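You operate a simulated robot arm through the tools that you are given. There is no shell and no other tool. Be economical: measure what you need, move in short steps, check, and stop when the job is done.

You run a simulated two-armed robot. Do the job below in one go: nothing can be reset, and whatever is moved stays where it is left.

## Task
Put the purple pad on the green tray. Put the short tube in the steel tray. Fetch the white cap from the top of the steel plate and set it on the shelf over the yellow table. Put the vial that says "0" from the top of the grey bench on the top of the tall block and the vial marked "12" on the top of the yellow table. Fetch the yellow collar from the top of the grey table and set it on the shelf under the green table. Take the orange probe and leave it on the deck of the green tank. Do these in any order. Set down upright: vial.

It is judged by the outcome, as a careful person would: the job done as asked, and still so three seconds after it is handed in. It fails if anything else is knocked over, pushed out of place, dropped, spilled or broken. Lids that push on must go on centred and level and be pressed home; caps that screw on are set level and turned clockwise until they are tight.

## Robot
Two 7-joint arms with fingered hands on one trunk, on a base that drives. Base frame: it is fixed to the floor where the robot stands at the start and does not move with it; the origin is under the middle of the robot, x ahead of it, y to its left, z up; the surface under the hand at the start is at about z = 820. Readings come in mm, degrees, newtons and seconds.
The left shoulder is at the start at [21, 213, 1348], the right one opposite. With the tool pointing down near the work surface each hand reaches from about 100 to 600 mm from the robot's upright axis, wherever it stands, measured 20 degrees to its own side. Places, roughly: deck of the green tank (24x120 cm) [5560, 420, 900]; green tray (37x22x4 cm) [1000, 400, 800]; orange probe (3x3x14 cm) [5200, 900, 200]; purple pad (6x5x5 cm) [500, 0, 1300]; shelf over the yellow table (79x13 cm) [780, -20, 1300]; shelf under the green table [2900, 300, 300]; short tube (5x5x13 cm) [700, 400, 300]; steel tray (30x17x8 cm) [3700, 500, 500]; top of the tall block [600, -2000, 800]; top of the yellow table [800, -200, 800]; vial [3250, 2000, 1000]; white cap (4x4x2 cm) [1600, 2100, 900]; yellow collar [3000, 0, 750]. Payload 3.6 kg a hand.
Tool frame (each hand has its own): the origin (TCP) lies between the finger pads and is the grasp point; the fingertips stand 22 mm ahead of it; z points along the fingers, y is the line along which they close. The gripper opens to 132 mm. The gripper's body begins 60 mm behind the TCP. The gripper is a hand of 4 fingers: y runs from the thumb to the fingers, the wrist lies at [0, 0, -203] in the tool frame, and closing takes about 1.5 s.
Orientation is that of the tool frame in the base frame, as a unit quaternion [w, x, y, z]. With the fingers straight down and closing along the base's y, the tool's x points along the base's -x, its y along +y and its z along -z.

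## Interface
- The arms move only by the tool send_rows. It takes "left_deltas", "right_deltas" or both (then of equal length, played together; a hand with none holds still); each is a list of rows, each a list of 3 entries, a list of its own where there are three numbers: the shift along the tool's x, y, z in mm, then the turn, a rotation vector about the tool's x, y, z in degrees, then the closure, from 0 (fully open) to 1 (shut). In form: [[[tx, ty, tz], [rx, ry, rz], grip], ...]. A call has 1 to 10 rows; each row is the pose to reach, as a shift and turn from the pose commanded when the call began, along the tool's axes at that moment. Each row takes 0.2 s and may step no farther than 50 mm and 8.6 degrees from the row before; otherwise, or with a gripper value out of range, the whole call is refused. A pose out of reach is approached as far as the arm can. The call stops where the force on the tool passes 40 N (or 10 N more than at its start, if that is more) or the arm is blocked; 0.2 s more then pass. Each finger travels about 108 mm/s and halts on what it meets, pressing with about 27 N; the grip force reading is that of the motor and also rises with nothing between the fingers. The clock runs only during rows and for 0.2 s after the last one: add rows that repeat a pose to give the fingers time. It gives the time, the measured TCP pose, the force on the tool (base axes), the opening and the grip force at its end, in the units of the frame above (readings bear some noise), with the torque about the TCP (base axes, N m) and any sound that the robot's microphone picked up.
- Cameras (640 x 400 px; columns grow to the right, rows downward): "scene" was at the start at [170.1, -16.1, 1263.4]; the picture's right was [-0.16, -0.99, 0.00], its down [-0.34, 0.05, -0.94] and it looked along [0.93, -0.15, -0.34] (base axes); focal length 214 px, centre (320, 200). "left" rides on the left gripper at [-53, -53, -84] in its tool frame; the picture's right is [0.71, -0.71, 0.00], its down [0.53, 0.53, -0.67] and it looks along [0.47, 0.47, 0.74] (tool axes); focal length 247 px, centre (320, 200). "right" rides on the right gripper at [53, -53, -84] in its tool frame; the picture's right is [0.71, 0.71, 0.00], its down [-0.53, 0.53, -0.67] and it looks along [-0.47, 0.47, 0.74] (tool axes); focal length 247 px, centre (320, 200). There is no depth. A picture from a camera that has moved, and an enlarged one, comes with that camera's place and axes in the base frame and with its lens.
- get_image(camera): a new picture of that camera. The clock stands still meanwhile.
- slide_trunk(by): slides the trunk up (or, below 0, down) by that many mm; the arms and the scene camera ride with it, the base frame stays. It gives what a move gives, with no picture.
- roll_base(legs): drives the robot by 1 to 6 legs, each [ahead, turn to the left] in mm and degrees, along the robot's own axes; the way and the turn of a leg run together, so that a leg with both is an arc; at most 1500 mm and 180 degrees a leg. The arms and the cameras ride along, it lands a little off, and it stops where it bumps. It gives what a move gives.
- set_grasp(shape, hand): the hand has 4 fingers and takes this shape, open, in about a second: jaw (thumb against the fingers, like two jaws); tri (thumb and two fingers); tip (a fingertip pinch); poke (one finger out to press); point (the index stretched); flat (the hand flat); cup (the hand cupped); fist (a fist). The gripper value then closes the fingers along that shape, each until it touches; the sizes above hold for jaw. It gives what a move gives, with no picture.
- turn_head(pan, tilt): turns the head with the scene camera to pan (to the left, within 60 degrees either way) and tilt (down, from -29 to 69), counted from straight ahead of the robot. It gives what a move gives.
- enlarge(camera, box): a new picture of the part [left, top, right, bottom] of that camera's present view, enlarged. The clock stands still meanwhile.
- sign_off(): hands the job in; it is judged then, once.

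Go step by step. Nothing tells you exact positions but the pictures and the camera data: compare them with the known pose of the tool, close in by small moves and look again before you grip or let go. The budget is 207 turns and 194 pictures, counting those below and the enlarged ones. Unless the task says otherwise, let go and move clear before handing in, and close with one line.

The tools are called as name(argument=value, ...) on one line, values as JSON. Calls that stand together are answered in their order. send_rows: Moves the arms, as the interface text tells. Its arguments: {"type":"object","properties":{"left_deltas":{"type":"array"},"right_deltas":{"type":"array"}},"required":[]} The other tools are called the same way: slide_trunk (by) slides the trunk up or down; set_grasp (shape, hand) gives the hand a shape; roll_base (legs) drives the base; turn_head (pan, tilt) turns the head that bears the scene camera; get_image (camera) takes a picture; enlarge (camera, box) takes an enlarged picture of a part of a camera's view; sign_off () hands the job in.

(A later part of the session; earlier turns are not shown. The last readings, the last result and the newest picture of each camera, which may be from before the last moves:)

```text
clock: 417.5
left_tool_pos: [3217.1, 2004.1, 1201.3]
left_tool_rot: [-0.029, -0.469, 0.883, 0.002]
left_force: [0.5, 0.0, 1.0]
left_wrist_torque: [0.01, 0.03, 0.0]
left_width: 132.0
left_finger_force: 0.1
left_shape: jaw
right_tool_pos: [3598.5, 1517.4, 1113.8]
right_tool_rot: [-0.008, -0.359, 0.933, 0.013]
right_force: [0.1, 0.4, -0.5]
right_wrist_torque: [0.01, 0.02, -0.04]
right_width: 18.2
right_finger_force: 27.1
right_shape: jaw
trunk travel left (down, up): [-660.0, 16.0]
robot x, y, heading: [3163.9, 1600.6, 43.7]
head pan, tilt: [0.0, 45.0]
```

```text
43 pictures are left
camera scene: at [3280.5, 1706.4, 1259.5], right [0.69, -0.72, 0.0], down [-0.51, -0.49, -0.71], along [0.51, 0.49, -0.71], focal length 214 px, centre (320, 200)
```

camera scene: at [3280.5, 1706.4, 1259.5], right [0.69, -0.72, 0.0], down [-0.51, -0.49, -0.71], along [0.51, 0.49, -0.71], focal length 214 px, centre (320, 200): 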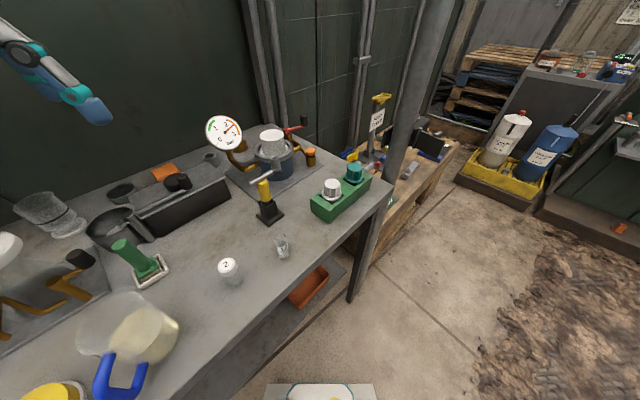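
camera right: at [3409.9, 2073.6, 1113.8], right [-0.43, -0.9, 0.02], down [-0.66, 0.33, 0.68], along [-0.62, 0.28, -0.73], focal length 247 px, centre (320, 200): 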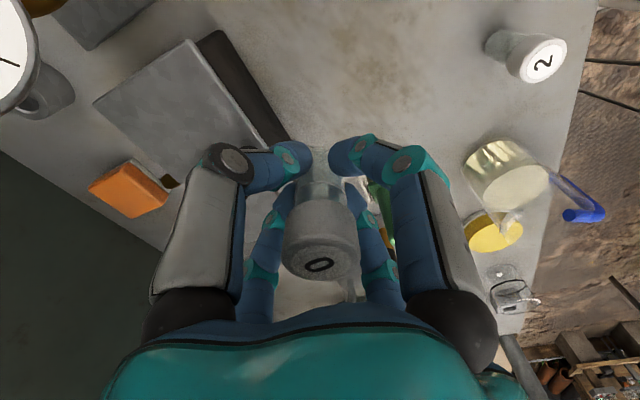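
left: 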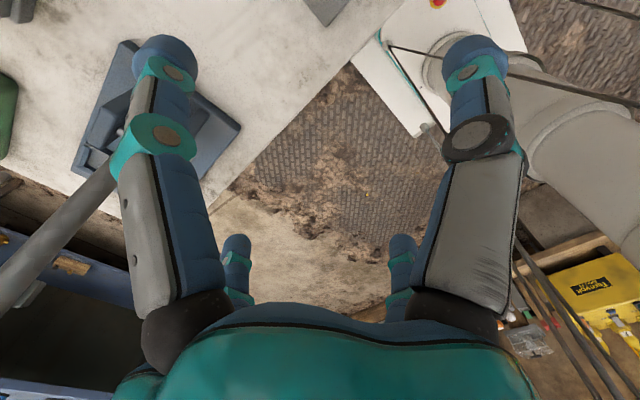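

Vial "12" is at (3398, 1927). I'll bring the left hand above it, levelling it on the way.

send_rows(left_deltas=[[[-8, -40, 0], [0.5, -1, 0], 0.3], [[-16, -80, 0], [1, -2, 0], 0.4], [[-24, -120, 10], [1.8, -2.8, 0], 0.5], [[-32, -158, 30], [1.8, -2.8, 0], 0.5], [[-38, -193, 55], [1.8, -2.8, 0], 0.5], [[-38, -193, 100], [1.8, -2.8, 0], 0.5], [[-38, -193, 145], [1.8, -2.8, 0], 0.5], [[-38, -193, 190], [1.8, -2.8, 0], 0.5]])

get_image(camera="left")

```text
clock: 419.3
left_tool_pos: [3386.1, 1926.7, 1003.8]
left_tool_rot: [0.002, -0.467, 0.884, 0.0]
left_force: [0.1, -0.1, -0.6]
left_wrist_torque: [-0.02, 0.03, -0.05]
left_width: 66.5
left_finger_force: 0.0
left_shape: jaw
right_tool_pos: [3597.1, 1517.7, 1115.3]
right_tool_rot: [-0.006, -0.359, 0.933, 0.014]
right_force: [0.0, -0.7, -0.2]
right_wrist_torque: [-0.01, 0.0, -0.03]
right_width: 17.9
right_finger_force: 27.1
right_shape: jaw
trunk travel left (down, up): [-660.0, 16.0]
robot x, y, heading: [3162.9, 1597.8, 43.8]
head pan, tilt: [0.0, 45.0]
```

```text
42 pictures are left
camera left: at [3458.4, 1940.1, 1087.9], right [0.19, -0.98, 0.0], down [-0.73, -0.14, 0.67], along [-0.65, -0.12, -0.75], focal length 247 px, centre (320, 200)
```

left: 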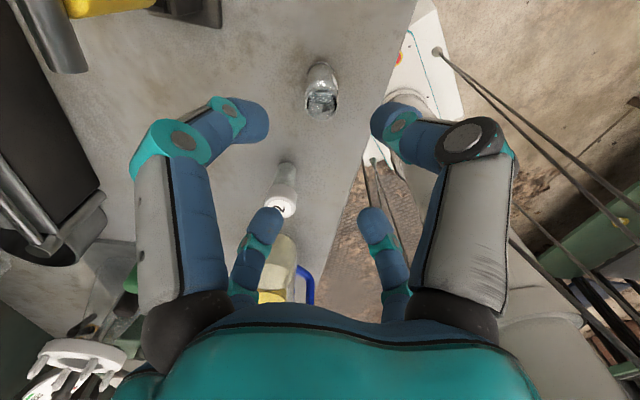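

send_rows(left_deltas=[[[-8, -10, 10], [0, 0, 0], 0.5], [[-8, -10, 40], [0, 0, 0], 0.55], [[-8, -10, 65], [0, 0, 0], 0.55]])

get_image(camera="left")

```text
clock: 420.1
left_tool_pos: [3401.0, 1921.3, 937.9]
left_tool_rot: [0.0, -0.468, 0.884, 0.0]
left_force: [0.5, -0.1, -0.7]
left_wrist_torque: [-0.04, 0.01, 0.02]
left_width: 59.7
left_finger_force: 0.0
left_shape: jaw
right_tool_pos: [3597.6, 1517.3, 1115.3]
right_tool_rot: [-0.006, -0.359, 0.933, 0.013]
right_force: [-0.4, 0.0, 0.3]
right_wrist_torque: [0.02, 0.0, 0.01]
right_width: 18.0
right_finger_force: 27.2
right_shape: jaw
trunk travel left (down, up): [-660.0, 16.0]
robot x, y, heading: [3167.3, 1598.7, 43.8]
head pan, tilt: [0.0, 45.0]
```

```text
41 pictures are left
camera left: at [3474.7, 1935.7, 1021.9], right [0.19, -0.98, 0.0], down [-0.73, -0.14, 0.67], along [-0.66, -0.12, -0.74], focal length 247 px, centre (320, 200)
```

left: 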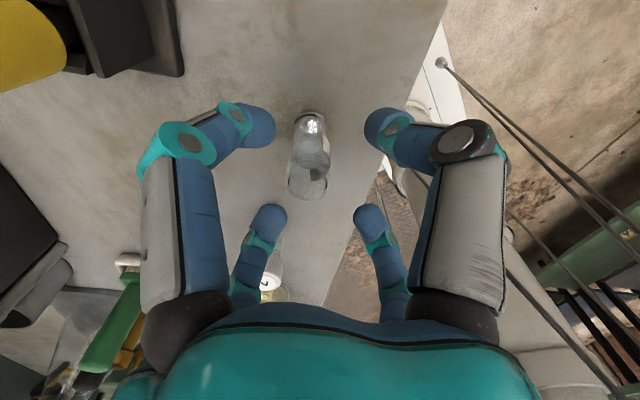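

send_rows(left_deltas=[[[-1, 9, 0], [0, 0, 0], 0.55], [[-1, 9, 20], [0, 0, 0], 0.55], [[-1, 9, 40], [0, 0, 0], 0.55], [[-1, 9, 52], [0, 0, 0], 0.55]])

get_image(camera="left")

```text
clock: 421.1
left_tool_pos: [3393.4, 1929.8, 885.0]
left_tool_rot: [0.0, -0.468, 0.884, 0.001]
left_force: [0.1, 0.1, 0.3]
left_wrist_torque: [-0.02, -0.03, 0.01]
left_width: 59.9
left_finger_force: 0.1
left_shape: jaw
right_tool_pos: [3598.2, 1516.5, 1114.9]
right_tool_rot: [-0.007, -0.359, 0.933, 0.013]
right_force: [-0.6, 0.1, 0.7]
right_wrist_torque: [0.01, -0.01, 0.0]
right_width: 17.9
right_finger_force: 27.5
right_shape: jaw
trunk travel left (down, up): [-660.0, 16.0]
robot x, y, heading: [3163.5, 1601.5, 43.9]
head pan, tilt: [0.0, 45.0]
```

```text
40 pictures are left
camera left: at [3466.9, 1944.2, 968.5], right [0.19, -0.98, 0.0], down [-0.73, -0.14, 0.67], along [-0.66, -0.12, -0.74], focal length 247 px, centre (320, 200)
```

left: 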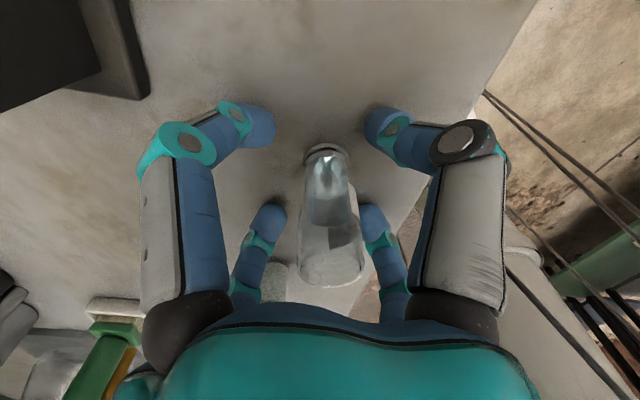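

Centred. Closing on "12" and lifting it upright.

send_rows(left_deltas=[[[0, 0, 0], [0, 0, 0], 0.75], [[0, 0, 0], [0, 0, 0], 1], [[0, 0, 0], [0, 0, 0], 1], [[0, 0, 0], [0, 0, 0], 1], [[0, 0, 0], [0, 0, 0], 1], [[0, 0, -30], [0, 0, 0], 1], [[0, 0, -75], [0, 0, 0], 1], [[0, 0, -120], [0, 0, 0], 1], [[0, 0, -165], [0, 0, 0], 1], [[0, 0, -210], [0, 0, 0], 1]])

get_image(camera="left")

```text
clock: 423.3
left_tool_pos: [3392.5, 1926.5, 1098.1]
left_tool_rot: [0.0, -0.468, 0.884, 0.001]
left_force: [-1.1, 0.7, -0.6]
left_wrist_torque: [0.01, -0.02, 0.03]
left_width: 17.9
left_finger_force: 26.7
left_shape: jaw
right_tool_pos: [3597.8, 1516.5, 1114.6]
right_tool_rot: [-0.007, -0.359, 0.933, 0.013]
right_force: [1.0, 0.1, -0.9]
right_wrist_torque: [0.01, -0.01, 0.02]
right_width: 18.0
right_finger_force: 27.0
right_shape: jaw
trunk travel left (down, up): [-660.0, 16.0]
robot x, y, heading: [3163.4, 1598.8, 43.9]
head pan, tilt: [0.0, 45.0]
```

```text
39 pictures are left
camera left: at [3464.5, 1941.2, 1181.6], right [0.19, -0.98, 0.0], down [-0.73, -0.14, 0.67], along [-0.66, -0.12, -0.74], focal length 247 px, centre (320, 200)
```

left: 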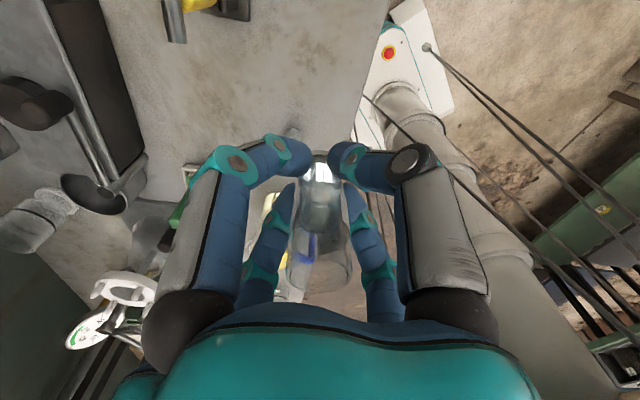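

Both vials are held upright. I'll back away from the bench and start the trip west.

roll_base(legs=[[-400, 0]])

roll_base(legs=[[0, 45]])

roll_base(legs=[[0, 45]])

roll_base(legs=[[0, 45]])

```text
clock: 425.8
left_tool_pos: [3104.5, 1649.7, 1098.0]
left_tool_rot: [0.001, -0.465, 0.885, 0.0]
left_force: [0.0, 0.6, -0.5]
left_wrist_torque: [0.02, -0.02, -0.03]
left_width: 18.0
left_finger_force: 27.3
left_shape: jaw
right_tool_pos: [3306.5, 1236.5, 1114.7]
right_tool_rot: [-0.005, -0.357, 0.934, 0.014]
right_force: [0.6, -0.2, -0.8]
right_wrist_torque: [-0.01, -0.01, 0.0]
right_width: 18.0
right_finger_force: 27.4
right_shape: jaw
trunk travel left (down, up): [-660.0, 16.0]
robot x, y, heading: [2873.7, 1321.2, 43.5]
head pan, tilt: [0.0, 45.0]
```

```text
clock: 428.4
left_tool_pos: [2803.3, 1721.2, 1098.3]
left_tool_rot: [-0.002, 0.768, -0.641, 0.001]
left_force: [-0.7, 0.6, -0.3]
left_wrist_torque: [-0.02, -0.02, 0.0]
left_width: 17.8
left_finger_force: 26.9
left_shape: jaw
right_tool_pos: [3238.6, 1570.5, 1116.1]
right_tool_rot: [-0.011, -0.686, 0.728, 0.01]
right_force: [-0.2, -0.5, -0.2]
right_wrist_torque: [-0.01, -0.03, 0.01]
right_width: 17.7
right_finger_force: 26.9
right_shape: jaw
trunk travel left (down, up): [-660.0, 16.0]
robot x, y, heading: [2907.8, 1320.7, 87.7]
head pan, tilt: [0.0, 45.0]
stopped in leg 1: the robot was blocked; the commanded pose is now the measured one
```

```text
clock: 430.6
left_tool_pos: [2576.1, 1561.9, 1100.3]
left_tool_rot: [-0.002, 0.94, -0.342, -0.001]
left_force: [0.0, -0.1, 0.2]
left_wrist_torque: [0.02, -0.03, 0.02]
left_width: 18.0
left_finger_force: 27.2
left_shape: jaw
right_tool_pos: [2999.4, 1727.5, 1117.5]
right_tool_rot: [0.019, 0.892, -0.45, -0.024]
right_force: [0.2, 0.3, 0.9]
right_wrist_torque: [-0.02, 0.03, 0.01]
right_width: 17.8
right_finger_force: 27.4
right_shape: jaw
trunk travel left (down, up): [-660.0, 16.0]
robot x, y, heading: [2933.5, 1335.1, 128.2]
head pan, tilt: [0.0, 45.0]
stopped in leg 1: the robot was blocked; the commanded pose is now the measured one
```

```text
clock: 433.1
left_tool_pos: [2513.8, 1261.1, 1100.9]
left_tool_rot: [-0.003, 1.0, 0.026, -0.001]
left_force: [0.0, 0.5, -0.7]
left_wrist_torque: [0.05, -0.06, -0.01]
left_width: 17.7
left_finger_force: 26.9
left_shape: jaw
right_tool_pos: [2707.3, 1671.1, 1117.2]
right_tool_rot: [0.028, 0.995, -0.092, -0.013]
right_force: [-0.3, -0.3, 0.3]
right_wrist_torque: [0.05, -0.02, 0.0]
right_width: 17.8
right_finger_force: 27.1
right_shape: jaw
trunk travel left (down, up): [-660.0, 16.0]
robot x, y, heading: [2937.8, 1370.9, 171.5]
head pan, tilt: [0.0, 45.0]
stopped in leg 1: the robot was blocked; the commanded pose is now the measured one
```

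roll_base(legs=[[0, 12]])

roll_base(legs=[[1350, 0]])

turn_head(pan=0, tilt=20)

get_image(camera="scene")

```text
clock: 434.3
left_tool_pos: [2547.6, 1178.9, 1101.8]
left_tool_rot: [-0.002, 0.992, 0.13, -0.002]
left_force: [0.5, -0.3, -0.6]
left_wrist_torque: [0.01, -0.01, 0.01]
left_width: 17.8
left_finger_force: 26.7
left_shape: jaw
right_tool_pos: [2651.3, 1620.3, 1117.5]
right_tool_rot: [0.03, 0.999, 0.012, -0.009]
right_force: [-0.3, -0.2, -1.0]
right_wrist_torque: [0.02, 0.02, -0.02]
right_width: 17.9
right_finger_force: 27.0
right_shape: jaw
trunk travel left (down, up): [-660.0, 16.0]
robot x, y, heading: [2933.8, 1378.4, -176.3]
head pan, tilt: [0.0, 45.0]
```

```text
clock: 437.3
left_tool_pos: [2102.4, 1143.7, 1087.9]
left_tool_rot: [-0.003, 0.99, 0.14, 0.0]
left_force: [1.2, 0.9, -0.3]
left_wrist_torque: [-0.15, 0.1, 0.0]
left_width: 17.7
left_finger_force: 27.3
left_shape: jaw
right_tool_pos: [2256.5, 1606.5, 1073.0]
right_tool_rot: [0.024, 0.997, -0.017, 0.066]
right_force: [16.5, 10.3, -10.1]
right_wrist_torque: [-0.91, 1.17, -0.25]
right_width: 17.7
right_finger_force: 27.5
right_shape: jaw
trunk travel left (down, up): [-660.0, 16.0]
robot x, y, heading: [2505.6, 1350.7, -177.4]
head pan, tilt: [0.0, 45.0]
stopped in leg 1: the robot was blocked; the commanded pose is now the measured one
```

```text
clock: 438.2
left_tool_pos: [2098.7, 1160.5, 1089.8]
left_tool_rot: [-0.008, 0.994, 0.111, 0.011]
left_force: [0.0, -0.5, -0.3]
left_wrist_torque: [0.01, -0.03, 0.0]
left_width: 17.9
left_finger_force: 26.7
left_shape: jaw
right_tool_pos: [2239.9, 1609.7, 1068.8]
right_tool_rot: [0.026, 0.997, -0.017, 0.075]
right_force: [-0.8, 0.3, -0.3]
right_wrist_torque: [-0.03, -0.01, 0.03]
right_width: 17.7
right_finger_force: 26.7
right_shape: jaw
trunk travel left (down, up): [-660.0, 16.0]
robot x, y, heading: [2511.0, 1352.5, -177.2]
head pan, tilt: [0.0, 20.0]
```

```text
38 pictures are left
camera scene: at [2340.1, 1345.8, 1298.0], right [-0.05, 1.0, 0.0], down [0.34, 0.02, -0.94], along [-0.94, -0.04, -0.34], focal length 214 px, centre (320, 200)
```

scene: 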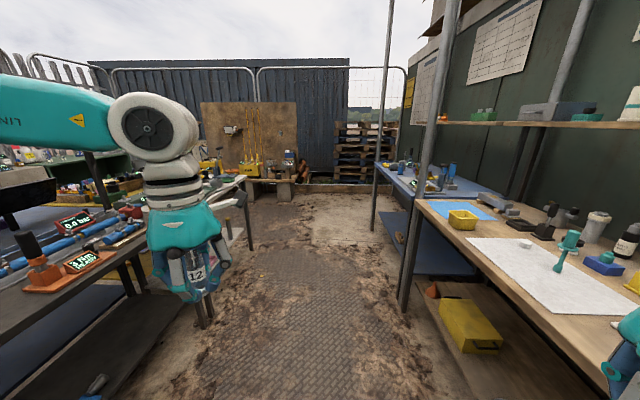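

The right elbow caught a bench post; vial "0" is still held. I'll bring the right hand forward and inward so that the elbow tucks in, levelling it too.

roll_base(legs=[[-80, 0]])

send_rows(right_deltas=[[[-30, 32, -5], [0, -3, 0], 1], [[-60, 64, -10], [0, -6, 0], 1], [[-90, 96, -20], [0, -8.6, 0], 1], [[-120, 128, -30], [0, -8.6, 0], 1], [[-150, 160, -40], [0, -8.6, 0], 1]])

roll_base(legs=[[0, 20]])

roll_base(legs=[[600, 0]])

get_image(camera="scene")

```text
clock: 439.0
left_tool_pos: [2130.9, 1149.4, 1089.1]
left_tool_rot: [-0.011, 0.993, 0.114, 0.011]
left_force: [-0.4, -0.4, -0.2]
left_wrist_torque: [0.01, 0.01, 0.01]
left_width: 17.8
left_finger_force: 27.2
left_shape: jaw
right_tool_pos: [2263.7, 1593.3, 1078.2]
right_tool_rot: [0.032, 0.998, -0.005, 0.062]
right_force: [-0.3, -1.0, 0.4]
right_wrist_torque: [0.01, 0.02, -0.01]
right_width: 17.7
right_finger_force: 26.6
right_shape: jaw
trunk travel left (down, up): [-660.0, 16.0]
robot x, y, heading: [2536.3, 1354.0, -176.5]
head pan, tilt: [0.0, 20.0]
stopped in leg 1: the robot was blocked; the commanded pose is now the measured one
```

```text
clock: 440.2
left_tool_pos: [2141.3, 1160.5, 1094.3]
left_tool_rot: [-0.008, 0.993, 0.114, 0.006]
left_force: [0.3, 0.2, -1.1]
left_wrist_torque: [0.01, -0.03, -0.02]
left_width: 17.6
left_finger_force: 27.2
left_shape: jaw
right_tool_pos: [2118.5, 1448.9, 1106.3]
right_tool_rot: [0.031, 0.999, -0.01, -0.014]
right_force: [0.1, 0.2, -0.3]
right_wrist_torque: [-0.01, -0.01, 0.03]
right_width: 17.8
right_finger_force: 27.0
right_shape: jaw
trunk travel left (down, up): [-660.0, 16.0]
robot x, y, heading: [2536.8, 1356.4, -176.2]
head pan, tilt: [0.0, 20.0]
```

```text
clock: 441.7
left_tool_pos: [2236.2, 1039.1, 1096.4]
left_tool_rot: [-0.008, 0.959, 0.284, 0.004]
left_force: [0.5, -0.3, -1.0]
left_wrist_torque: [-0.01, 0.02, -0.06]
left_width: 18.0
left_finger_force: 27.0
left_shape: jaw
right_tool_pos: [2117.6, 1304.6, 1107.9]
right_tool_rot: [0.032, 0.986, 0.162, -0.01]
right_force: [0.5, 1.1, 0.2]
right_wrist_torque: [0.0, 0.01, -0.02]
right_width: 17.8
right_finger_force: 26.6
right_shape: jaw
trunk travel left (down, up): [-660.0, 16.0]
robot x, y, heading: [2532.5, 1374.7, -156.7]
head pan, tilt: [0.0, 20.0]
```

```text
clock: 445.2
left_tool_pos: [1672.3, 795.2, 1095.6]
left_tool_rot: [-0.009, 0.959, 0.283, 0.004]
left_force: [0.2, 0.8, -0.4]
left_wrist_torque: [-0.06, -0.01, -0.02]
left_width: 17.8
left_finger_force: 27.1
left_shape: jaw
right_tool_pos: [1551.7, 1060.4, 1108.5]
right_tool_rot: [0.033, 0.986, 0.162, -0.009]
right_force: [-0.8, 1.0, -0.2]
right_wrist_torque: [0.0, -0.03, 0.01]
right_width: 17.8
right_finger_force: 26.6
right_shape: jaw
trunk travel left (down, up): [-660.0, 16.0]
robot x, y, heading: [1970.3, 1126.4, -156.6]
head pan, tilt: [0.0, 20.0]
```

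```text
37 pictures are left
camera scene: at [1813.4, 1060.8, 1298.1], right [-0.4, 0.92, 0.0], down [0.32, 0.14, -0.94], along [-0.86, -0.37, -0.34], focal length 214 px, centre (320, 200)
```

scene: 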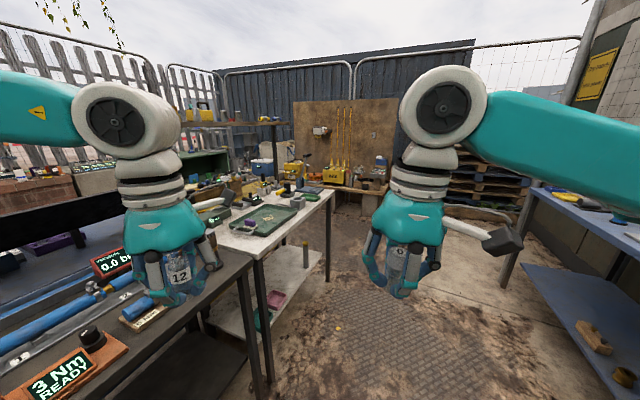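

Both vials still upright. I'll straighten and continue west past the white table.

roll_base(legs=[[0, -20]])

roll_base(legs=[[1350, 0]])

roll_base(legs=[[500, 0]])

```text
clock: 446.7
left_tool_pos: [1574.3, 917.2, 1096.3]
left_tool_rot: [-0.007, 0.994, 0.112, 0.004]
left_force: [-0.3, -0.2, -0.4]
left_wrist_torque: [0.0, -0.01, -0.03]
left_width: 17.8
left_finger_force: 27.2
left_shape: jaw
right_tool_pos: [1554.9, 1206.4, 1109.0]
right_tool_rot: [0.031, 0.999, -0.012, -0.016]
right_force: [-0.1, -0.2, -1.1]
right_wrist_torque: [-0.01, 0.01, 0.0]
right_width: 17.8
right_finger_force: 27.4
right_shape: jaw
trunk travel left (down, up): [-660.0, 16.0]
robot x, y, heading: [1965.9, 1113.3, -176.5]
head pan, tilt: [0.0, 20.0]
```

```text
clock: 453.3
left_tool_pos: [267.0, 844.8, 1097.6]
left_tool_rot: [-0.008, 0.994, 0.111, 0.004]
left_force: [0.1, 0.5, 0.1]
left_wrist_torque: [0.02, -0.01, 0.01]
left_width: 17.6
left_finger_force: 26.8
left_shape: jaw
right_tool_pos: [249.0, 1134.2, 1110.2]
right_tool_rot: [0.03, 0.999, -0.015, -0.015]
right_force: [-0.3, -0.6, -0.2]
right_wrist_torque: [0.01, 0.02, 0.01]
right_width: 17.8
right_finger_force: 26.9
right_shape: jaw
trunk travel left (down, up): [-660.0, 16.0]
robot x, y, heading: [662.5, 1034.5, -176.9]
head pan, tilt: [0.0, 20.0]
```

```text
clock: 456.2
left_tool_pos: [-237.8, 823.3, 1097.5]
left_tool_rot: [-0.007, 0.994, 0.105, 0.005]
left_force: [-1.2, -0.4, -0.7]
left_wrist_torque: [-0.03, 0.0, 0.0]
left_width: 17.6
left_finger_force: 26.6
left_shape: jaw
right_tool_pos: [-254.3, 1114.5, 1109.7]
right_tool_rot: [0.03, 0.999, -0.018, -0.015]
right_force: [0.0, -0.3, 0.2]
right_wrist_torque: [-0.01, -0.03, -0.01]
right_width: 17.6
right_finger_force: 26.9
right_shape: jaw
trunk travel left (down, up): [-660.0, 16.0]
robot x, y, heading: [155.6, 1012.9, -177.7]
head pan, tilt: [0.0, 20.0]
```

roll_base(legs=[[0, 33]])

roll_base(legs=[[0, 33]])

roll_base(legs=[[750, 0]])

get_image(camera="scene")

```text
clock: 458.3
left_tool_pos: [-63.9, 636.2, 1097.8]
left_tool_rot: [-0.008, 0.92, 0.391, 0.003]
left_force: [0.1, -0.1, -0.3]
left_wrist_torque: [0.04, 0.0, 0.0]
left_width: 17.6
left_finger_force: 26.6
left_shape: jaw
right_tool_pos: [-239.5, 868.5, 1110.9]
right_tool_rot: [0.033, 0.962, 0.273, -0.006]
right_force: [-0.8, -0.8, 0.7]
right_wrist_torque: [-0.01, 0.02, 0.04]
right_width: 17.8
right_finger_force: 27.3
right_shape: jaw
trunk travel left (down, up): [-660.0, 16.0]
robot x, y, heading: [140.0, 1036.9, -143.6]
head pan, tilt: [0.0, 20.0]
```

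```text
clock: 460.3
left_tool_pos: [187.7, 585.7, 1098.9]
left_tool_rot: [-0.009, 0.771, 0.637, 0.0]
left_force: [-0.3, 0.6, -0.5]
left_wrist_torque: [0.0, -0.02, 0.0]
left_width: 17.8
left_finger_force: 27.3
left_shape: jaw
right_tool_pos: [-85.4, 683.4, 1110.7]
right_tool_rot: [0.034, 0.844, 0.536, 0.003]
right_force: [0.2, 0.0, 0.6]
right_wrist_torque: [0.0, -0.04, 0.01]
right_width: 17.7
right_finger_force: 27.3
right_shape: jaw
trunk travel left (down, up): [-660.0, 16.0]
robot x, y, heading: [118.2, 1044.1, -110.7]
head pan, tilt: [0.0, 20.0]
```

```text
clock: 464.4
left_tool_pos: [-70.2, -114.9, 1098.3]
left_tool_rot: [-0.009, 0.769, 0.639, -0.001]
left_force: [0.5, 0.7, 0.0]
left_wrist_torque: [0.03, 0.04, 0.01]
left_width: 17.5
left_finger_force: 27.2
left_shape: jaw
right_tool_pos: [-344.2, -18.0, 1110.7]
right_tool_rot: [0.033, 0.842, 0.538, 0.004]
right_force: [0.9, 0.4, -0.3]
right_wrist_torque: [-0.02, -0.03, -0.01]
right_width: 17.6
right_finger_force: 27.1
right_shape: jaw
trunk travel left (down, up): [-660.0, 16.0]
robot x, y, heading: [-146.0, 344.1, -110.6]
head pan, tilt: [0.0, 20.0]
```

```text
36 pictures are left
camera scene: at [-201.4, 182.9, 1298.1], right [-0.94, 0.35, 0.0], down [0.12, 0.32, -0.94], along [-0.33, -0.88, -0.34], focal length 214 px, centre (320, 200)
```

scene: 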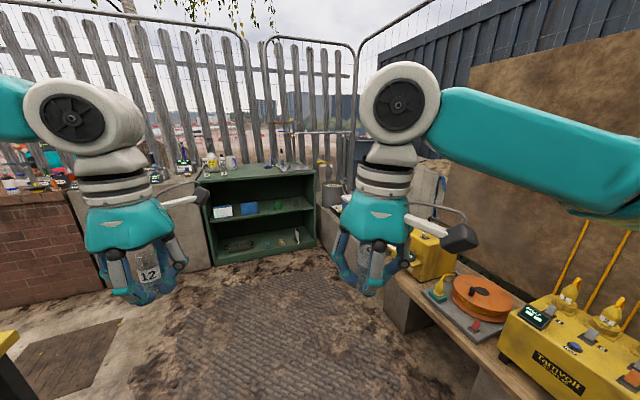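

roll_base(legs=[[0, 25]])

roll_base(legs=[[700, 0]])

roll_base(legs=[[0, 38]])

roll_base(legs=[[850, 0]])

turn_head(pan=0, tilt=25)

get_image(camera="scene")

```text
clock: 466.1
left_tool_pos: [117.0, -40.4, 1099.7]
left_tool_rot: [-0.008, 0.611, 0.791, -0.002]
left_force: [-0.3, -0.5, -0.6]
left_wrist_torque: [0.04, 0.01, 0.01]
left_width: 17.7
left_finger_force: 27.1
left_shape: jaw
right_tool_pos: [-172.3, -67.3, 1109.9]
right_tool_rot: [0.032, 0.705, 0.708, 0.011]
right_force: [0.0, 0.0, -0.1]
right_wrist_torque: [-0.02, 0.0, -0.01]
right_width: 17.7
right_finger_force: 27.5
right_shape: jaw
trunk travel left (down, up): [-660.0, 16.0]
robot x, y, heading: [-163.2, 337.5, -85.7]
head pan, tilt: [0.0, 20.0]
```

```text
clock: 469.9
left_tool_pos: [179.0, -729.7, 1099.7]
left_tool_rot: [-0.01, 0.609, 0.793, -0.002]
left_force: [-0.8, -1.4, 0.0]
left_wrist_torque: [0.01, 0.01, -0.01]
left_width: 17.9
left_finger_force: 26.9
left_shape: jaw
right_tool_pos: [-111.7, -759.5, 1111.0]
right_tool_rot: [0.032, 0.702, 0.711, 0.011]
right_force: [0.4, 0.0, 0.5]
right_wrist_torque: [-0.01, -0.05, 0.01]
right_width: 17.7
right_finger_force: 26.8
right_shape: jaw
trunk travel left (down, up): [-660.0, 16.0]
robot x, y, heading: [-110.5, -347.7, -85.0]
head pan, tilt: [0.0, 20.0]
```

```text
clock: 472.1
left_tool_pos: [348.2, -481.3, 1100.7]
left_tool_rot: [-0.007, 0.325, 0.946, -0.005]
left_force: [-0.1, 0.1, -1.5]
left_wrist_torque: [0.0, 0.02, 0.0]
left_width: 17.7
left_finger_force: 27.4
left_shape: jaw
right_tool_pos: [135.5, -679.2, 1113.0]
right_tool_rot: [0.027, 0.44, 0.897, 0.021]
right_force: [-0.2, 0.1, -0.4]
right_wrist_torque: [-0.01, 0.0, -0.03]
right_width: 17.7
right_finger_force: 27.2
right_shape: jaw
trunk travel left (down, up): [-660.0, 16.0]
robot x, y, heading: [-129.9, -368.7, -47.8]
head pan, tilt: [0.0, 20.0]
```

```text
clock: 476.5
left_tool_pos: [905.0, -1099.9, 1100.9]
left_tool_rot: [-0.006, 0.323, 0.946, -0.005]
left_force: [0.6, 1.0, -0.3]
left_wrist_torque: [0.03, -0.01, 0.02]
left_width: 17.8
left_finger_force: 27.0
left_shape: jaw
right_tool_pos: [692.6, -1298.1, 1113.0]
right_tool_rot: [0.027, 0.44, 0.897, 0.021]
right_force: [0.3, 0.4, -0.4]
right_wrist_torque: [0.0, 0.02, 0.0]
right_width: 17.9
right_finger_force: 27.1
right_shape: jaw
trunk travel left (down, up): [-660.0, 16.0]
robot x, y, heading: [430.3, -988.2, -48.2]
head pan, tilt: [0.0, 20.0]
```

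```text
clock: 477.2
left_tool_pos: [903.8, -1098.2, 1102.1]
left_tool_rot: [-0.007, 0.324, 0.946, -0.005]
left_force: [0.2, 0.5, -0.8]
left_wrist_torque: [-0.01, -0.03, -0.01]
left_width: 17.8
left_finger_force: 26.9
left_shape: jaw
right_tool_pos: [692.2, -1297.2, 1112.6]
right_tool_rot: [0.027, 0.44, 0.898, 0.021]
right_force: [0.3, -0.2, -0.8]
right_wrist_torque: [-0.03, -0.02, 0.0]
right_width: 17.9
right_finger_force: 27.1
right_shape: jaw
trunk travel left (down, up): [-660.0, 16.0]
robot x, y, heading: [426.0, -987.2, -48.1]
head pan, tilt: [0.0, 25.0]
```

```text
35 pictures are left
camera scene: at [542.3, -1113.4, 1290.1], right [-0.74, -0.67, 0.0], down [-0.28, 0.31, -0.91], along [0.61, -0.67, -0.42], focal length 214 px, centre (320, 200)
```

scene: 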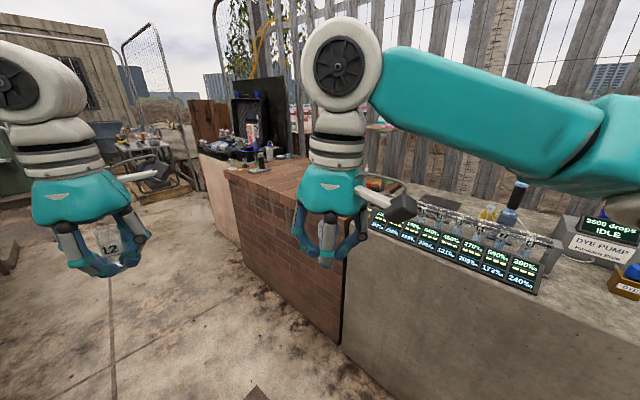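

The tall block with the displays is at front right, its near edge around y -1755. I'll turn to face it and approach.

roll_base(legs=[[0, -42]])

roll_base(legs=[[380, 0]])

turn_head(pan=-15, tilt=45)

get_image(camera="scene")

```text
clock: 479.5
left_tool_pos: [716.0, -1387.0, 1101.4]
left_tool_rot: [-0.009, 0.634, 0.773, -0.002]
left_force: [0.7, 0.6, -0.5]
left_wrist_torque: [-0.01, -0.01, -0.01]
left_width: 17.7
left_finger_force: 26.7
left_shape: jaw
right_tool_pos: [424.7, -1397.6, 1112.8]
right_tool_rot: [0.032, 0.726, 0.687, 0.011]
right_force: [0.5, -0.1, -0.2]
right_wrist_torque: [0.03, -0.02, -0.01]
right_width: 17.7
right_finger_force: 27.2
right_shape: jaw
trunk travel left (down, up): [-660.0, 16.0]
robot x, y, heading: [465.8, -989.1, -88.6]
head pan, tilt: [0.0, 25.0]
```

```text
clock: 481.9
left_tool_pos: [727.0, -1761.5, 1102.3]
left_tool_rot: [-0.009, 0.634, 0.774, -0.002]
left_force: [-0.8, -0.4, -0.1]
left_wrist_torque: [0.0, -0.01, -0.01]
left_width: 17.6
left_finger_force: 26.9
left_shape: jaw
right_tool_pos: [436.4, -1772.7, 1114.1]
right_tool_rot: [0.031, 0.725, 0.688, 0.011]
right_force: [-0.6, -0.6, -0.1]
right_wrist_torque: [0.02, -0.01, 0.02]
right_width: 17.5
right_finger_force: 26.8
right_shape: jaw
trunk travel left (down, up): [-660.0, 16.0]
robot x, y, heading: [474.1, -1368.1, -88.4]
head pan, tilt: [0.0, 25.0]
```

```text
clock: 482.7
left_tool_pos: [727.0, -1760.7, 1102.5]
left_tool_rot: [-0.008, 0.633, 0.774, -0.001]
left_force: [0.1, 0.4, -0.9]
left_wrist_torque: [0.0, -0.01, 0.03]
left_width: 17.4
left_finger_force: 26.9
left_shape: jaw
right_tool_pos: [435.4, -1772.8, 1114.7]
right_tool_rot: [0.032, 0.725, 0.688, 0.01]
right_force: [-0.1, 0.7, -0.3]
right_wrist_torque: [-0.03, 0.01, -0.01]
right_width: 17.8
right_finger_force: 27.0
right_shape: jaw
trunk travel left (down, up): [-660.0, 16.0]
robot x, y, heading: [474.9, -1367.5, -88.5]
head pan, tilt: [-15.0, 45.0]
```

```text
34 pictures are left
camera scene: at [457.3, -1520.3, 1259.6], right [-0.97, 0.23, 0.0], down [0.16, 0.69, -0.71], along [-0.16, -0.69, -0.71], focal length 214 px, centre (320, 200)
```

scene: 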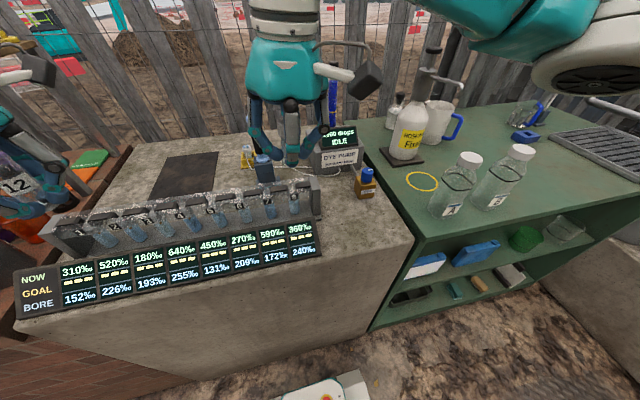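

There's a clear patch on the block's front right, around (300, -1848). I'll bring vial "0" above it, levelling the hand.

send_rows(right_deltas=[[[-15, -30, 0], [1, 0.5, 0], 1], [[-35, -65, 0], [2, 1, 0], 1], [[-55, -100, 0], [3.4, 1.7, 0], 1], [[-79, -131, 5], [3.4, 1.7, 0], 1], [[-79, -131, 50], [3.4, 1.7, 0], 1], [[-79, -131, 95], [3.4, 1.7, 0], 1], [[-79, -131, 130], [3.4, 1.7, 0], 1]])

get_image(camera="right")

enlarge(camera="scene", box=[240, 100, 440, 280])

```text
clock: 484.3
left_tool_pos: [726.0, -1761.1, 1104.1]
left_tool_rot: [-0.008, 0.633, 0.774, -0.001]
left_force: [0.8, 0.5, 0.1]
left_wrist_torque: [0.02, -0.03, -0.01]
left_width: 17.7
left_finger_force: 27.2
left_shape: jaw
right_tool_pos: [306.3, -1849.9, 979.3]
right_tool_rot: [0.001, 0.725, 0.689, 0.0]
right_force: [-0.3, -0.1, -0.2]
right_wrist_torque: [0.02, 0.01, 0.0]
right_width: 17.6
right_finger_force: 26.9
right_shape: jaw
trunk travel left (down, up): [-660.0, 16.0]
robot x, y, heading: [471.4, -1369.7, -88.2]
head pan, tilt: [-15.0, 45.0]
```

```text
33 pictures are left
camera right: at [255.3, -1794.8, 1061.3], right [0.74, 0.67, 0.0], down [0.5, -0.55, 0.67], along [0.45, -0.5, -0.74], focal length 247 px, centre (320, 200)
```

right: 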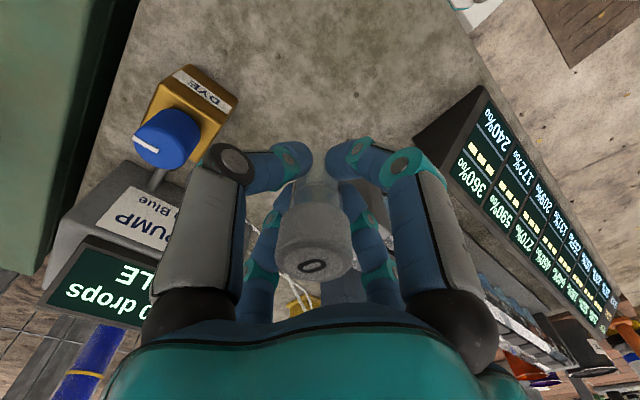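

```text
2.22 times, centred on (340, 190) of scene
camera zoom: at [457.4, -1520.6, 1259.5], right [-0.97, 0.23, 0.0], down [0.16, 0.69, -0.71], along [-0.16, -0.69, -0.71], focal length 477 px, centre (276, 222)
```

zoom: 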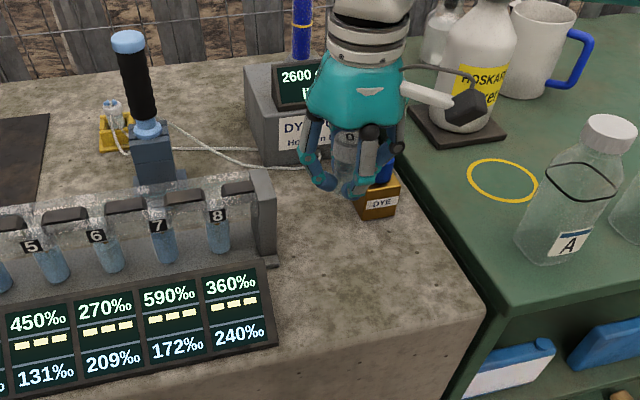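

The landing spot is clear concrete. I'll lower gradually until it touches.

send_rows(right_deltas=[[[0, 0, 30], [0, 0, 0], 1], [[0, 0, 60], [0, 0, 0], 1], [[0, 0, 85], [0, 0, 0], 1]])

enlarge(camera="scene", box=[280, 140, 420, 270])

```text
clock: 485.1
left_tool_pos: [727.2, -1761.7, 1103.3]
left_tool_rot: [-0.009, 0.634, 0.774, -0.002]
left_force: [0.4, 0.0, -0.2]
left_wrist_torque: [0.02, 0.02, 0.01]
left_width: 17.8
left_finger_force: 26.8
left_shape: jaw
right_tool_pos: [307.1, -1848.7, 889.8]
right_tool_rot: [0.001, 0.725, 0.689, 0.0]
right_force: [-0.5, -0.2, -0.6]
right_wrist_torque: [0.02, 0.02, 0.0]
right_width: 17.6
right_finger_force: 26.7
right_shape: jaw
trunk travel left (down, up): [-660.0, 16.0]
robot x, y, heading: [469.9, -1366.7, -88.3]
head pan, tilt: [-15.0, 45.0]
```

```text
3.08 times, centred on (350, 205) of scene
camera zoom: at [457.2, -1520.7, 1259.5], right [-0.97, 0.23, 0.0], down [0.16, 0.69, -0.71], along [-0.16, -0.69, -0.71], focal length 660 px, centre (228, 185)
```

zoom: 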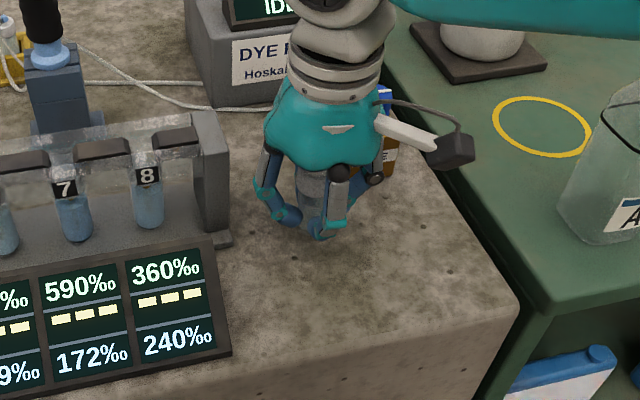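

send_rows(right_deltas=[[[0, 0, 5], [0, 0, 0], 1], [[0, 0, 10], [0, 0, 0], 1], [[0, 0, 14], [0, 0, 0], 1]])

send_rows(right_deltas=[[[0, 0, 4], [0, 0, 0], 1], [[0, 0, 8], [0, 0, 0], 1]])

send_rows(right_deltas=[[[0, 0, 4], [0, 0, 0], 1], [[0, 0, 7], [0, 0, 0], 1]])

```text
clock: 485.9
left_tool_pos: [727.1, -1758.5, 1103.1]
left_tool_rot: [-0.007, 0.634, 0.774, -0.002]
left_force: [-0.5, -0.2, -0.9]
left_wrist_torque: [0.01, 0.01, 0.02]
left_width: 17.9
left_finger_force: 27.1
left_shape: jaw
right_tool_pos: [309.9, -1851.5, 881.4]
right_tool_rot: [0.004, 0.725, 0.689, 0.0]
right_force: [-2.4, 2.0, 17.6]
right_wrist_torque: [-0.13, 0.09, -0.02]
right_width: 17.9
right_finger_force: 27.2
right_shape: jaw
trunk travel left (down, up): [-660.0, 16.0]
robot x, y, heading: [475.7, -1364.7, -88.5]
head pan, tilt: [-15.0, 45.0]
```

```text
clock: 486.4
left_tool_pos: [726.8, -1760.1, 1102.8]
left_tool_rot: [-0.008, 0.633, 0.774, -0.003]
left_force: [-1.0, -0.1, -0.3]
left_wrist_torque: [0.02, -0.02, 0.02]
left_width: 17.7
left_finger_force: 26.9
left_shape: jaw
right_tool_pos: [310.8, -1854.2, 880.3]
right_tool_rot: [0.005, 0.725, 0.689, -0.002]
right_force: [-2.7, 9.4, 25.4]
right_wrist_torque: [0.0, 0.1, -0.04]
right_width: 18.8
right_finger_force: 26.8
right_shape: jaw
trunk travel left (down, up): [-660.0, 16.0]
robot x, y, heading: [471.2, -1364.6, -88.5]
head pan, tilt: [-15.0, 45.0]
stopped in row 2 (right hand): the force on the tool passed its limit at 43 N (the readings are from after the stop); the commanded pose is now the measured one
```

```text
clock: 486.9
left_tool_pos: [727.3, -1760.3, 1103.6]
left_tool_rot: [-0.007, 0.634, 0.774, -0.002]
left_force: [0.2, -0.4, 0.0]
left_wrist_torque: [0.03, -0.02, -0.02]
left_width: 17.8
left_finger_force: 26.7
left_shape: jaw
right_tool_pos: [312.5, -1859.3, 881.0]
right_tool_rot: [0.01, 0.724, 0.689, -0.003]
right_force: [0.4, 5.0, 22.5]
right_wrist_torque: [-0.08, -0.04, -0.02]
right_width: 18.5
right_finger_force: 27.1
right_shape: jaw
trunk travel left (down, up): [-660.0, 16.0]
robot x, y, heading: [475.5, -1367.1, -88.3]
head pan, tilt: [-15.0, 45.0]
stopped in row 2 (right hand): the force on the tool passed its limit at 44 N (the readings are from after the stop); the commanded pose is now the measured one
```

It is firmly down. I'll ease up 2 mm, open gently and lift straight off.

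send_rows(right_deltas=[[[0, 0, -2], [0, 0, 0], 1], [[0, 0, -2], [0, 0, 0], 0.8], [[0, 0, -2], [0, 0, 0], 0.6], [[0, 0, -2], [0, 0, 0], 0.55], [[0, 0, -30], [0, 0, 0], 0.55], [[0, 0, -75], [0, 0, 0], 0.55], [[0, 0, -120], [0, 0, 0], 0.55], [[0, 0, -165], [0, 0, 0], 0.4]])

enlarge(camera="scene", box=[280, 140, 420, 270])

```text
clock: 488.7
left_tool_pos: [726.8, -1761.0, 1103.9]
left_tool_rot: [-0.009, 0.633, 0.774, -0.002]
left_force: [0.5, 0.2, -0.3]
left_wrist_torque: [0.0, 0.0, 0.01]
left_width: 17.2
left_finger_force: 26.2
left_shape: jaw
right_tool_pos: [308.6, -1856.9, 1042.2]
right_tool_rot: [0.008, 0.725, 0.689, -0.003]
right_force: [0.3, 0.2, 0.2]
right_wrist_torque: [-0.01, -0.01, -0.02]
right_width: 78.6
right_finger_force: 0.0
right_shape: jaw
trunk travel left (down, up): [-660.0, 16.0]
robot x, y, heading: [471.8, -1369.5, -88.3]
head pan, tilt: [-15.0, 45.0]
```

```text
3.08 times, centred on (350, 205) of scene
camera zoom: at [457.4, -1520.4, 1259.5], right [-0.97, 0.23, 0.0], down [0.16, 0.69, -0.71], along [-0.16, -0.69, -0.71], focal length 660 px, centre (228, 185)
```

zoom: 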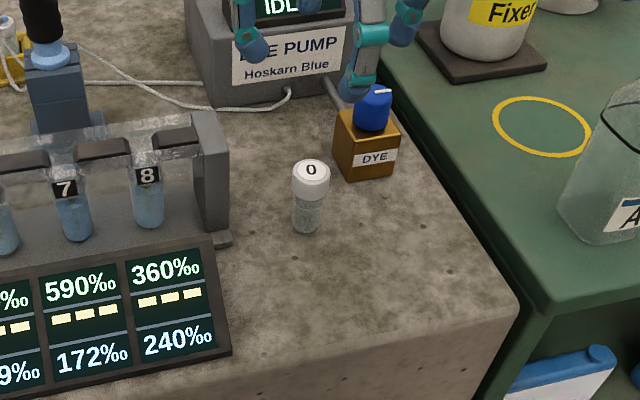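

Vial "0" stands upright on the block. Now I'll back off and turn round to the yellow table with "12".

roll_base(legs=[[-250, 0]])

roll_base(legs=[[0, 45]])

roll_base(legs=[[0, 45]])

roll_base(legs=[[0, 45]])

roll_base(legs=[[0, 44]])

turn_head(pan=10, tilt=35)

get_image(camera="scene")

```text
clock: 490.6
left_tool_pos: [720.6, -1501.5, 1103.5]
left_tool_rot: [-0.008, 0.631, 0.776, -0.003]
left_force: [0.9, -0.4, -0.4]
left_wrist_torque: [-0.02, -0.01, 0.01]
left_width: 17.6
left_finger_force: 26.9
left_shape: jaw
right_tool_pos: [303.1, -1600.4, 1042.8]
right_tool_rot: [0.007, 0.723, 0.691, -0.003]
right_force: [0.5, 0.3, 0.4]
right_wrist_torque: [-0.02, -0.02, -0.01]
right_width: 78.6
right_finger_force: 0.1
right_shape: jaw
trunk travel left (down, up): [-660.0, 16.0]
robot x, y, heading: [468.0, -1108.8, -87.8]
head pan, tilt: [-15.0, 45.0]
```

```text
clock: 493.1
left_tool_pos: [927.0, -1203.9, 1104.6]
left_tool_rot: [-0.007, 0.284, 0.959, -0.006]
left_force: [-0.2, -0.2, -0.9]
left_wrist_torque: [0.02, 0.0, 0.02]
left_width: 17.7
left_finger_force: 26.7
left_shape: jaw
right_tool_pos: [700.8, -1570.4, 1042.4]
right_tool_rot: [0.008, 0.402, 0.916, 0.0]
right_force: [0.8, -0.2, 0.2]
right_wrist_torque: [-0.01, 0.01, 0.0]
right_width: 78.6
right_finger_force: 0.1
right_shape: jaw
trunk travel left (down, up): [-660.0, 16.0]
robot x, y, heading: [438.4, -1134.9, -42.9]
head pan, tilt: [-15.0, 45.0]
```

```text
clock: 495.6
left_tool_pos: [834.1, -841.6, 1104.9]
left_tool_rot: [-0.004, -0.102, 0.995, -0.007]
left_force: [-0.3, -0.4, -0.2]
left_wrist_torque: [-0.01, 0.0, -0.02]
left_width: 17.8
left_finger_force: 27.2
left_shape: jaw
right_tool_pos: [932.8, -1260.0, 1042.1]
right_tool_rot: [0.007, 0.022, 1.0, 0.004]
right_force: [0.3, 0.4, -0.2]
right_wrist_torque: [0.01, 0.02, 0.03]
right_width: 79.2
right_finger_force: 0.1
right_shape: jaw
trunk travel left (down, up): [-660.0, 16.0]
robot x, y, heading: [438.8, -1172.7, 1.4]
head pan, tilt: [-15.0, 45.0]
```

```text
clock: 498.1
left_tool_pos: [487.3, -660.5, 1104.6]
left_tool_rot: [0.0, -0.472, 0.881, -0.009]
left_force: [0.0, 0.1, -0.4]
left_wrist_torque: [-0.03, 0.01, 0.03]
left_width: 17.8
left_finger_force: 26.8
left_shape: jaw
right_tool_pos: [851.5, -888.9, 1043.8]
right_tool_rot: [0.006, -0.36, 0.933, 0.006]
right_force: [0.6, -0.4, -0.8]
right_wrist_torque: [0.01, 0.02, -0.04]
right_width: 79.0
right_finger_force: 0.1
right_shape: jaw
trunk travel left (down, up): [-660.0, 16.0]
robot x, y, heading: [463.9, -1197.5, 46.0]
head pan, tilt: [-15.0, 45.0]
```

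```text
clock: 500.6
left_tool_pos: [107.4, -796.6, 1106.1]
left_tool_rot: [-0.001, 0.77, -0.638, 0.009]
left_force: [-0.3, 0.0, -1.1]
left_wrist_torque: [-0.03, 0.02, -0.03]
left_width: 17.2
left_finger_force: 27.2
left_shape: jaw
right_tool_pos: [528.4, -706.5, 1043.9]
right_tool_rot: [0.002, -0.684, 0.729, 0.007]
right_force: [0.5, 0.3, -0.1]
right_wrist_torque: [-0.03, 0.03, -0.01]
right_width: 79.2
right_finger_force: 0.0
right_shape: jaw
trunk travel left (down, up): [-660.0, 16.0]
robot x, y, heading: [500.3, -1199.2, 89.6]
head pan, tilt: [-15.0, 45.0]
```

```text
clock: 501.4
left_tool_pos: [111.1, -798.4, 1106.9]
left_tool_rot: [-0.004, 0.77, -0.638, 0.007]
left_force: [0.2, -0.3, -0.7]
left_wrist_torque: [0.01, 0.0, -0.02]
left_width: 17.4
left_finger_force: 26.9
left_shape: jaw
right_tool_pos: [529.1, -708.2, 1044.8]
right_tool_rot: [0.003, -0.685, 0.729, 0.008]
right_force: [0.2, 0.2, 0.5]
right_wrist_torque: [-0.01, 0.05, 0.02]
right_width: 79.1
right_finger_force: 0.1
right_shape: jaw
trunk travel left (down, up): [-660.0, 16.0]
robot x, y, heading: [503.9, -1196.7, 89.9]
head pan, tilt: [10.0, 35.0]
```

```text
29 pictures are left
camera scene: at [491.6, -1032.1, 1274.3], right [0.99, 0.17, 0.0], down [0.1, -0.57, -0.82], along [-0.14, 0.81, -0.57], focal length 214 px, centre (320, 200)
```

scene: 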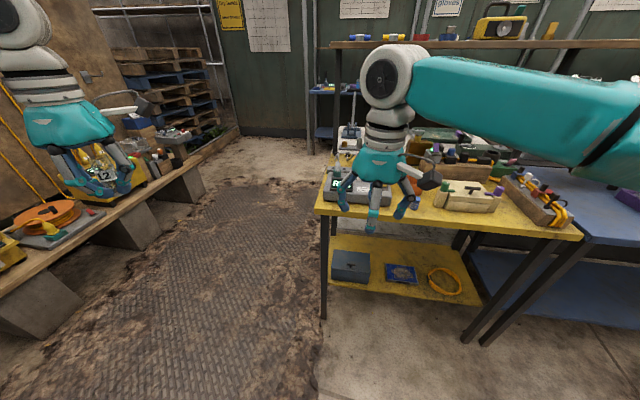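

The yellow table's south edge is at y≈-477. I'll move the right hand aside and shift east along the table to look for a clear place near its south side.

send_rows(right_deltas=[[[30, -40, -10], [0, 0, 0], 0.3], [[60, -80, -20], [0, 0, 0], 0.3], [[90, -120, -30], [0, 0, 0], 0.3], [[110, -165, -40], [0, 0, 0], 0.3], [[120, -210, -40], [0, 0, 0], 0.3]])

roll_base(legs=[[0, -50]])

roll_base(legs=[[500, 0]])

roll_base(legs=[[0, 50]])

turn_head(pan=15, tilt=45)

get_image(camera="scene")

```text
refused: row 1 steps farther than a row can; nothing moved
```

```text
clock: 504.2
left_tool_pos: [559.9, -638.3, 1106.6]
left_tool_rot: [-0.001, -0.424, 0.906, -0.009]
left_force: [0.7, 1.0, 0.3]
left_wrist_torque: [-0.01, -0.01, 0.0]
left_width: 17.6
left_finger_force: 26.8
left_shape: jaw
right_tool_pos: [895.0, -903.8, 1045.9]
right_tool_rot: [0.006, -0.308, 0.951, 0.005]
right_force: [0.5, 0.0, 0.7]
right_wrist_torque: [0.0, 0.02, 0.01]
right_width: 79.2
right_finger_force: 0.1
right_shape: jaw
trunk travel left (down, up): [-660.0, 16.0]
robot x, y, heading: [475.7, -1164.8, 39.6]
head pan, tilt: [10.0, 35.0]
```

```text
clock: 507.1
left_tool_pos: [938.5, -319.6, 1107.6]
left_tool_rot: [-0.001, -0.428, 0.904, -0.008]
left_force: [-0.3, 0.1, -0.6]
left_wrist_torque: [-0.01, 0.02, -0.03]
left_width: 17.5
left_finger_force: 26.9
left_shape: jaw
right_tool_pos: [1276.9, -581.7, 1044.2]
right_tool_rot: [0.006, -0.312, 0.95, 0.006]
right_force: [0.1, 0.6, 0.1]
right_wrist_torque: [-0.01, 0.02, -0.01]
right_width: 78.9
right_finger_force: 0.1
right_shape: jaw
trunk travel left (down, up): [-660.0, 16.0]
robot x, y, heading: [860.0, -848.8, 40.0]
head pan, tilt: [10.0, 35.0]
```

```text
clock: 509.8
left_tool_pos: [519.0, -433.4, 1107.0]
left_tool_rot: [-0.003, 0.76, -0.649, 0.011]
left_force: [-0.3, 0.6, -0.6]
left_wrist_torque: [0.07, -0.02, 0.04]
left_width: 17.1
left_finger_force: 27.4
left_shape: jaw
right_tool_pos: [941.0, -356.3, 1046.5]
right_tool_rot: [0.005, -0.672, 0.741, 0.006]
right_force: [-0.5, 0.6, 0.0]
right_wrist_torque: [-0.01, 0.02, -0.01]
right_width: 79.2
right_finger_force: 0.0
right_shape: jaw
trunk travel left (down, up): [-660.0, 16.0]
robot x, y, heading: [904.1, -840.8, 88.6]
head pan, tilt: [10.0, 35.0]
stopped in leg 1: the robot was blocked; the commanded pose is now the measured one
```

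```text
clock: 510.6
left_tool_pos: [522.9, -433.0, 1107.9]
left_tool_rot: [-0.003, 0.76, -0.65, 0.009]
left_force: [0.5, 0.0, -0.1]
left_wrist_torque: [0.03, 0.01, -0.02]
left_width: 17.2
left_finger_force: 27.1
left_shape: jaw
right_tool_pos: [944.2, -355.4, 1046.0]
right_tool_rot: [0.004, -0.673, 0.74, 0.008]
right_force: [0.2, 0.0, -0.1]
right_wrist_torque: [0.02, 0.0, -0.02]
right_width: 79.2
right_finger_force: 0.1
right_shape: jaw
trunk travel left (down, up): [-660.0, 16.0]
robot x, y, heading: [900.4, -845.1, 88.4]
head pan, tilt: [15.0, 45.0]
```

```text
28 pictures are left
camera scene: at [889.0, -687.8, 1259.6], right [0.97, 0.23, 0.0], down [0.16, -0.69, -0.71], along [-0.16, 0.69, -0.71], focal length 214 px, centre (320, 200)
```

scene: 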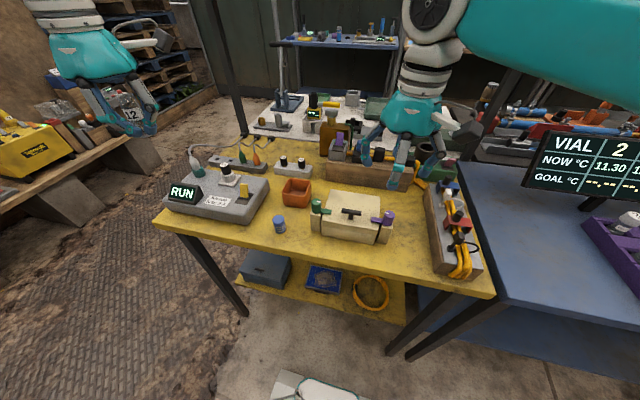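

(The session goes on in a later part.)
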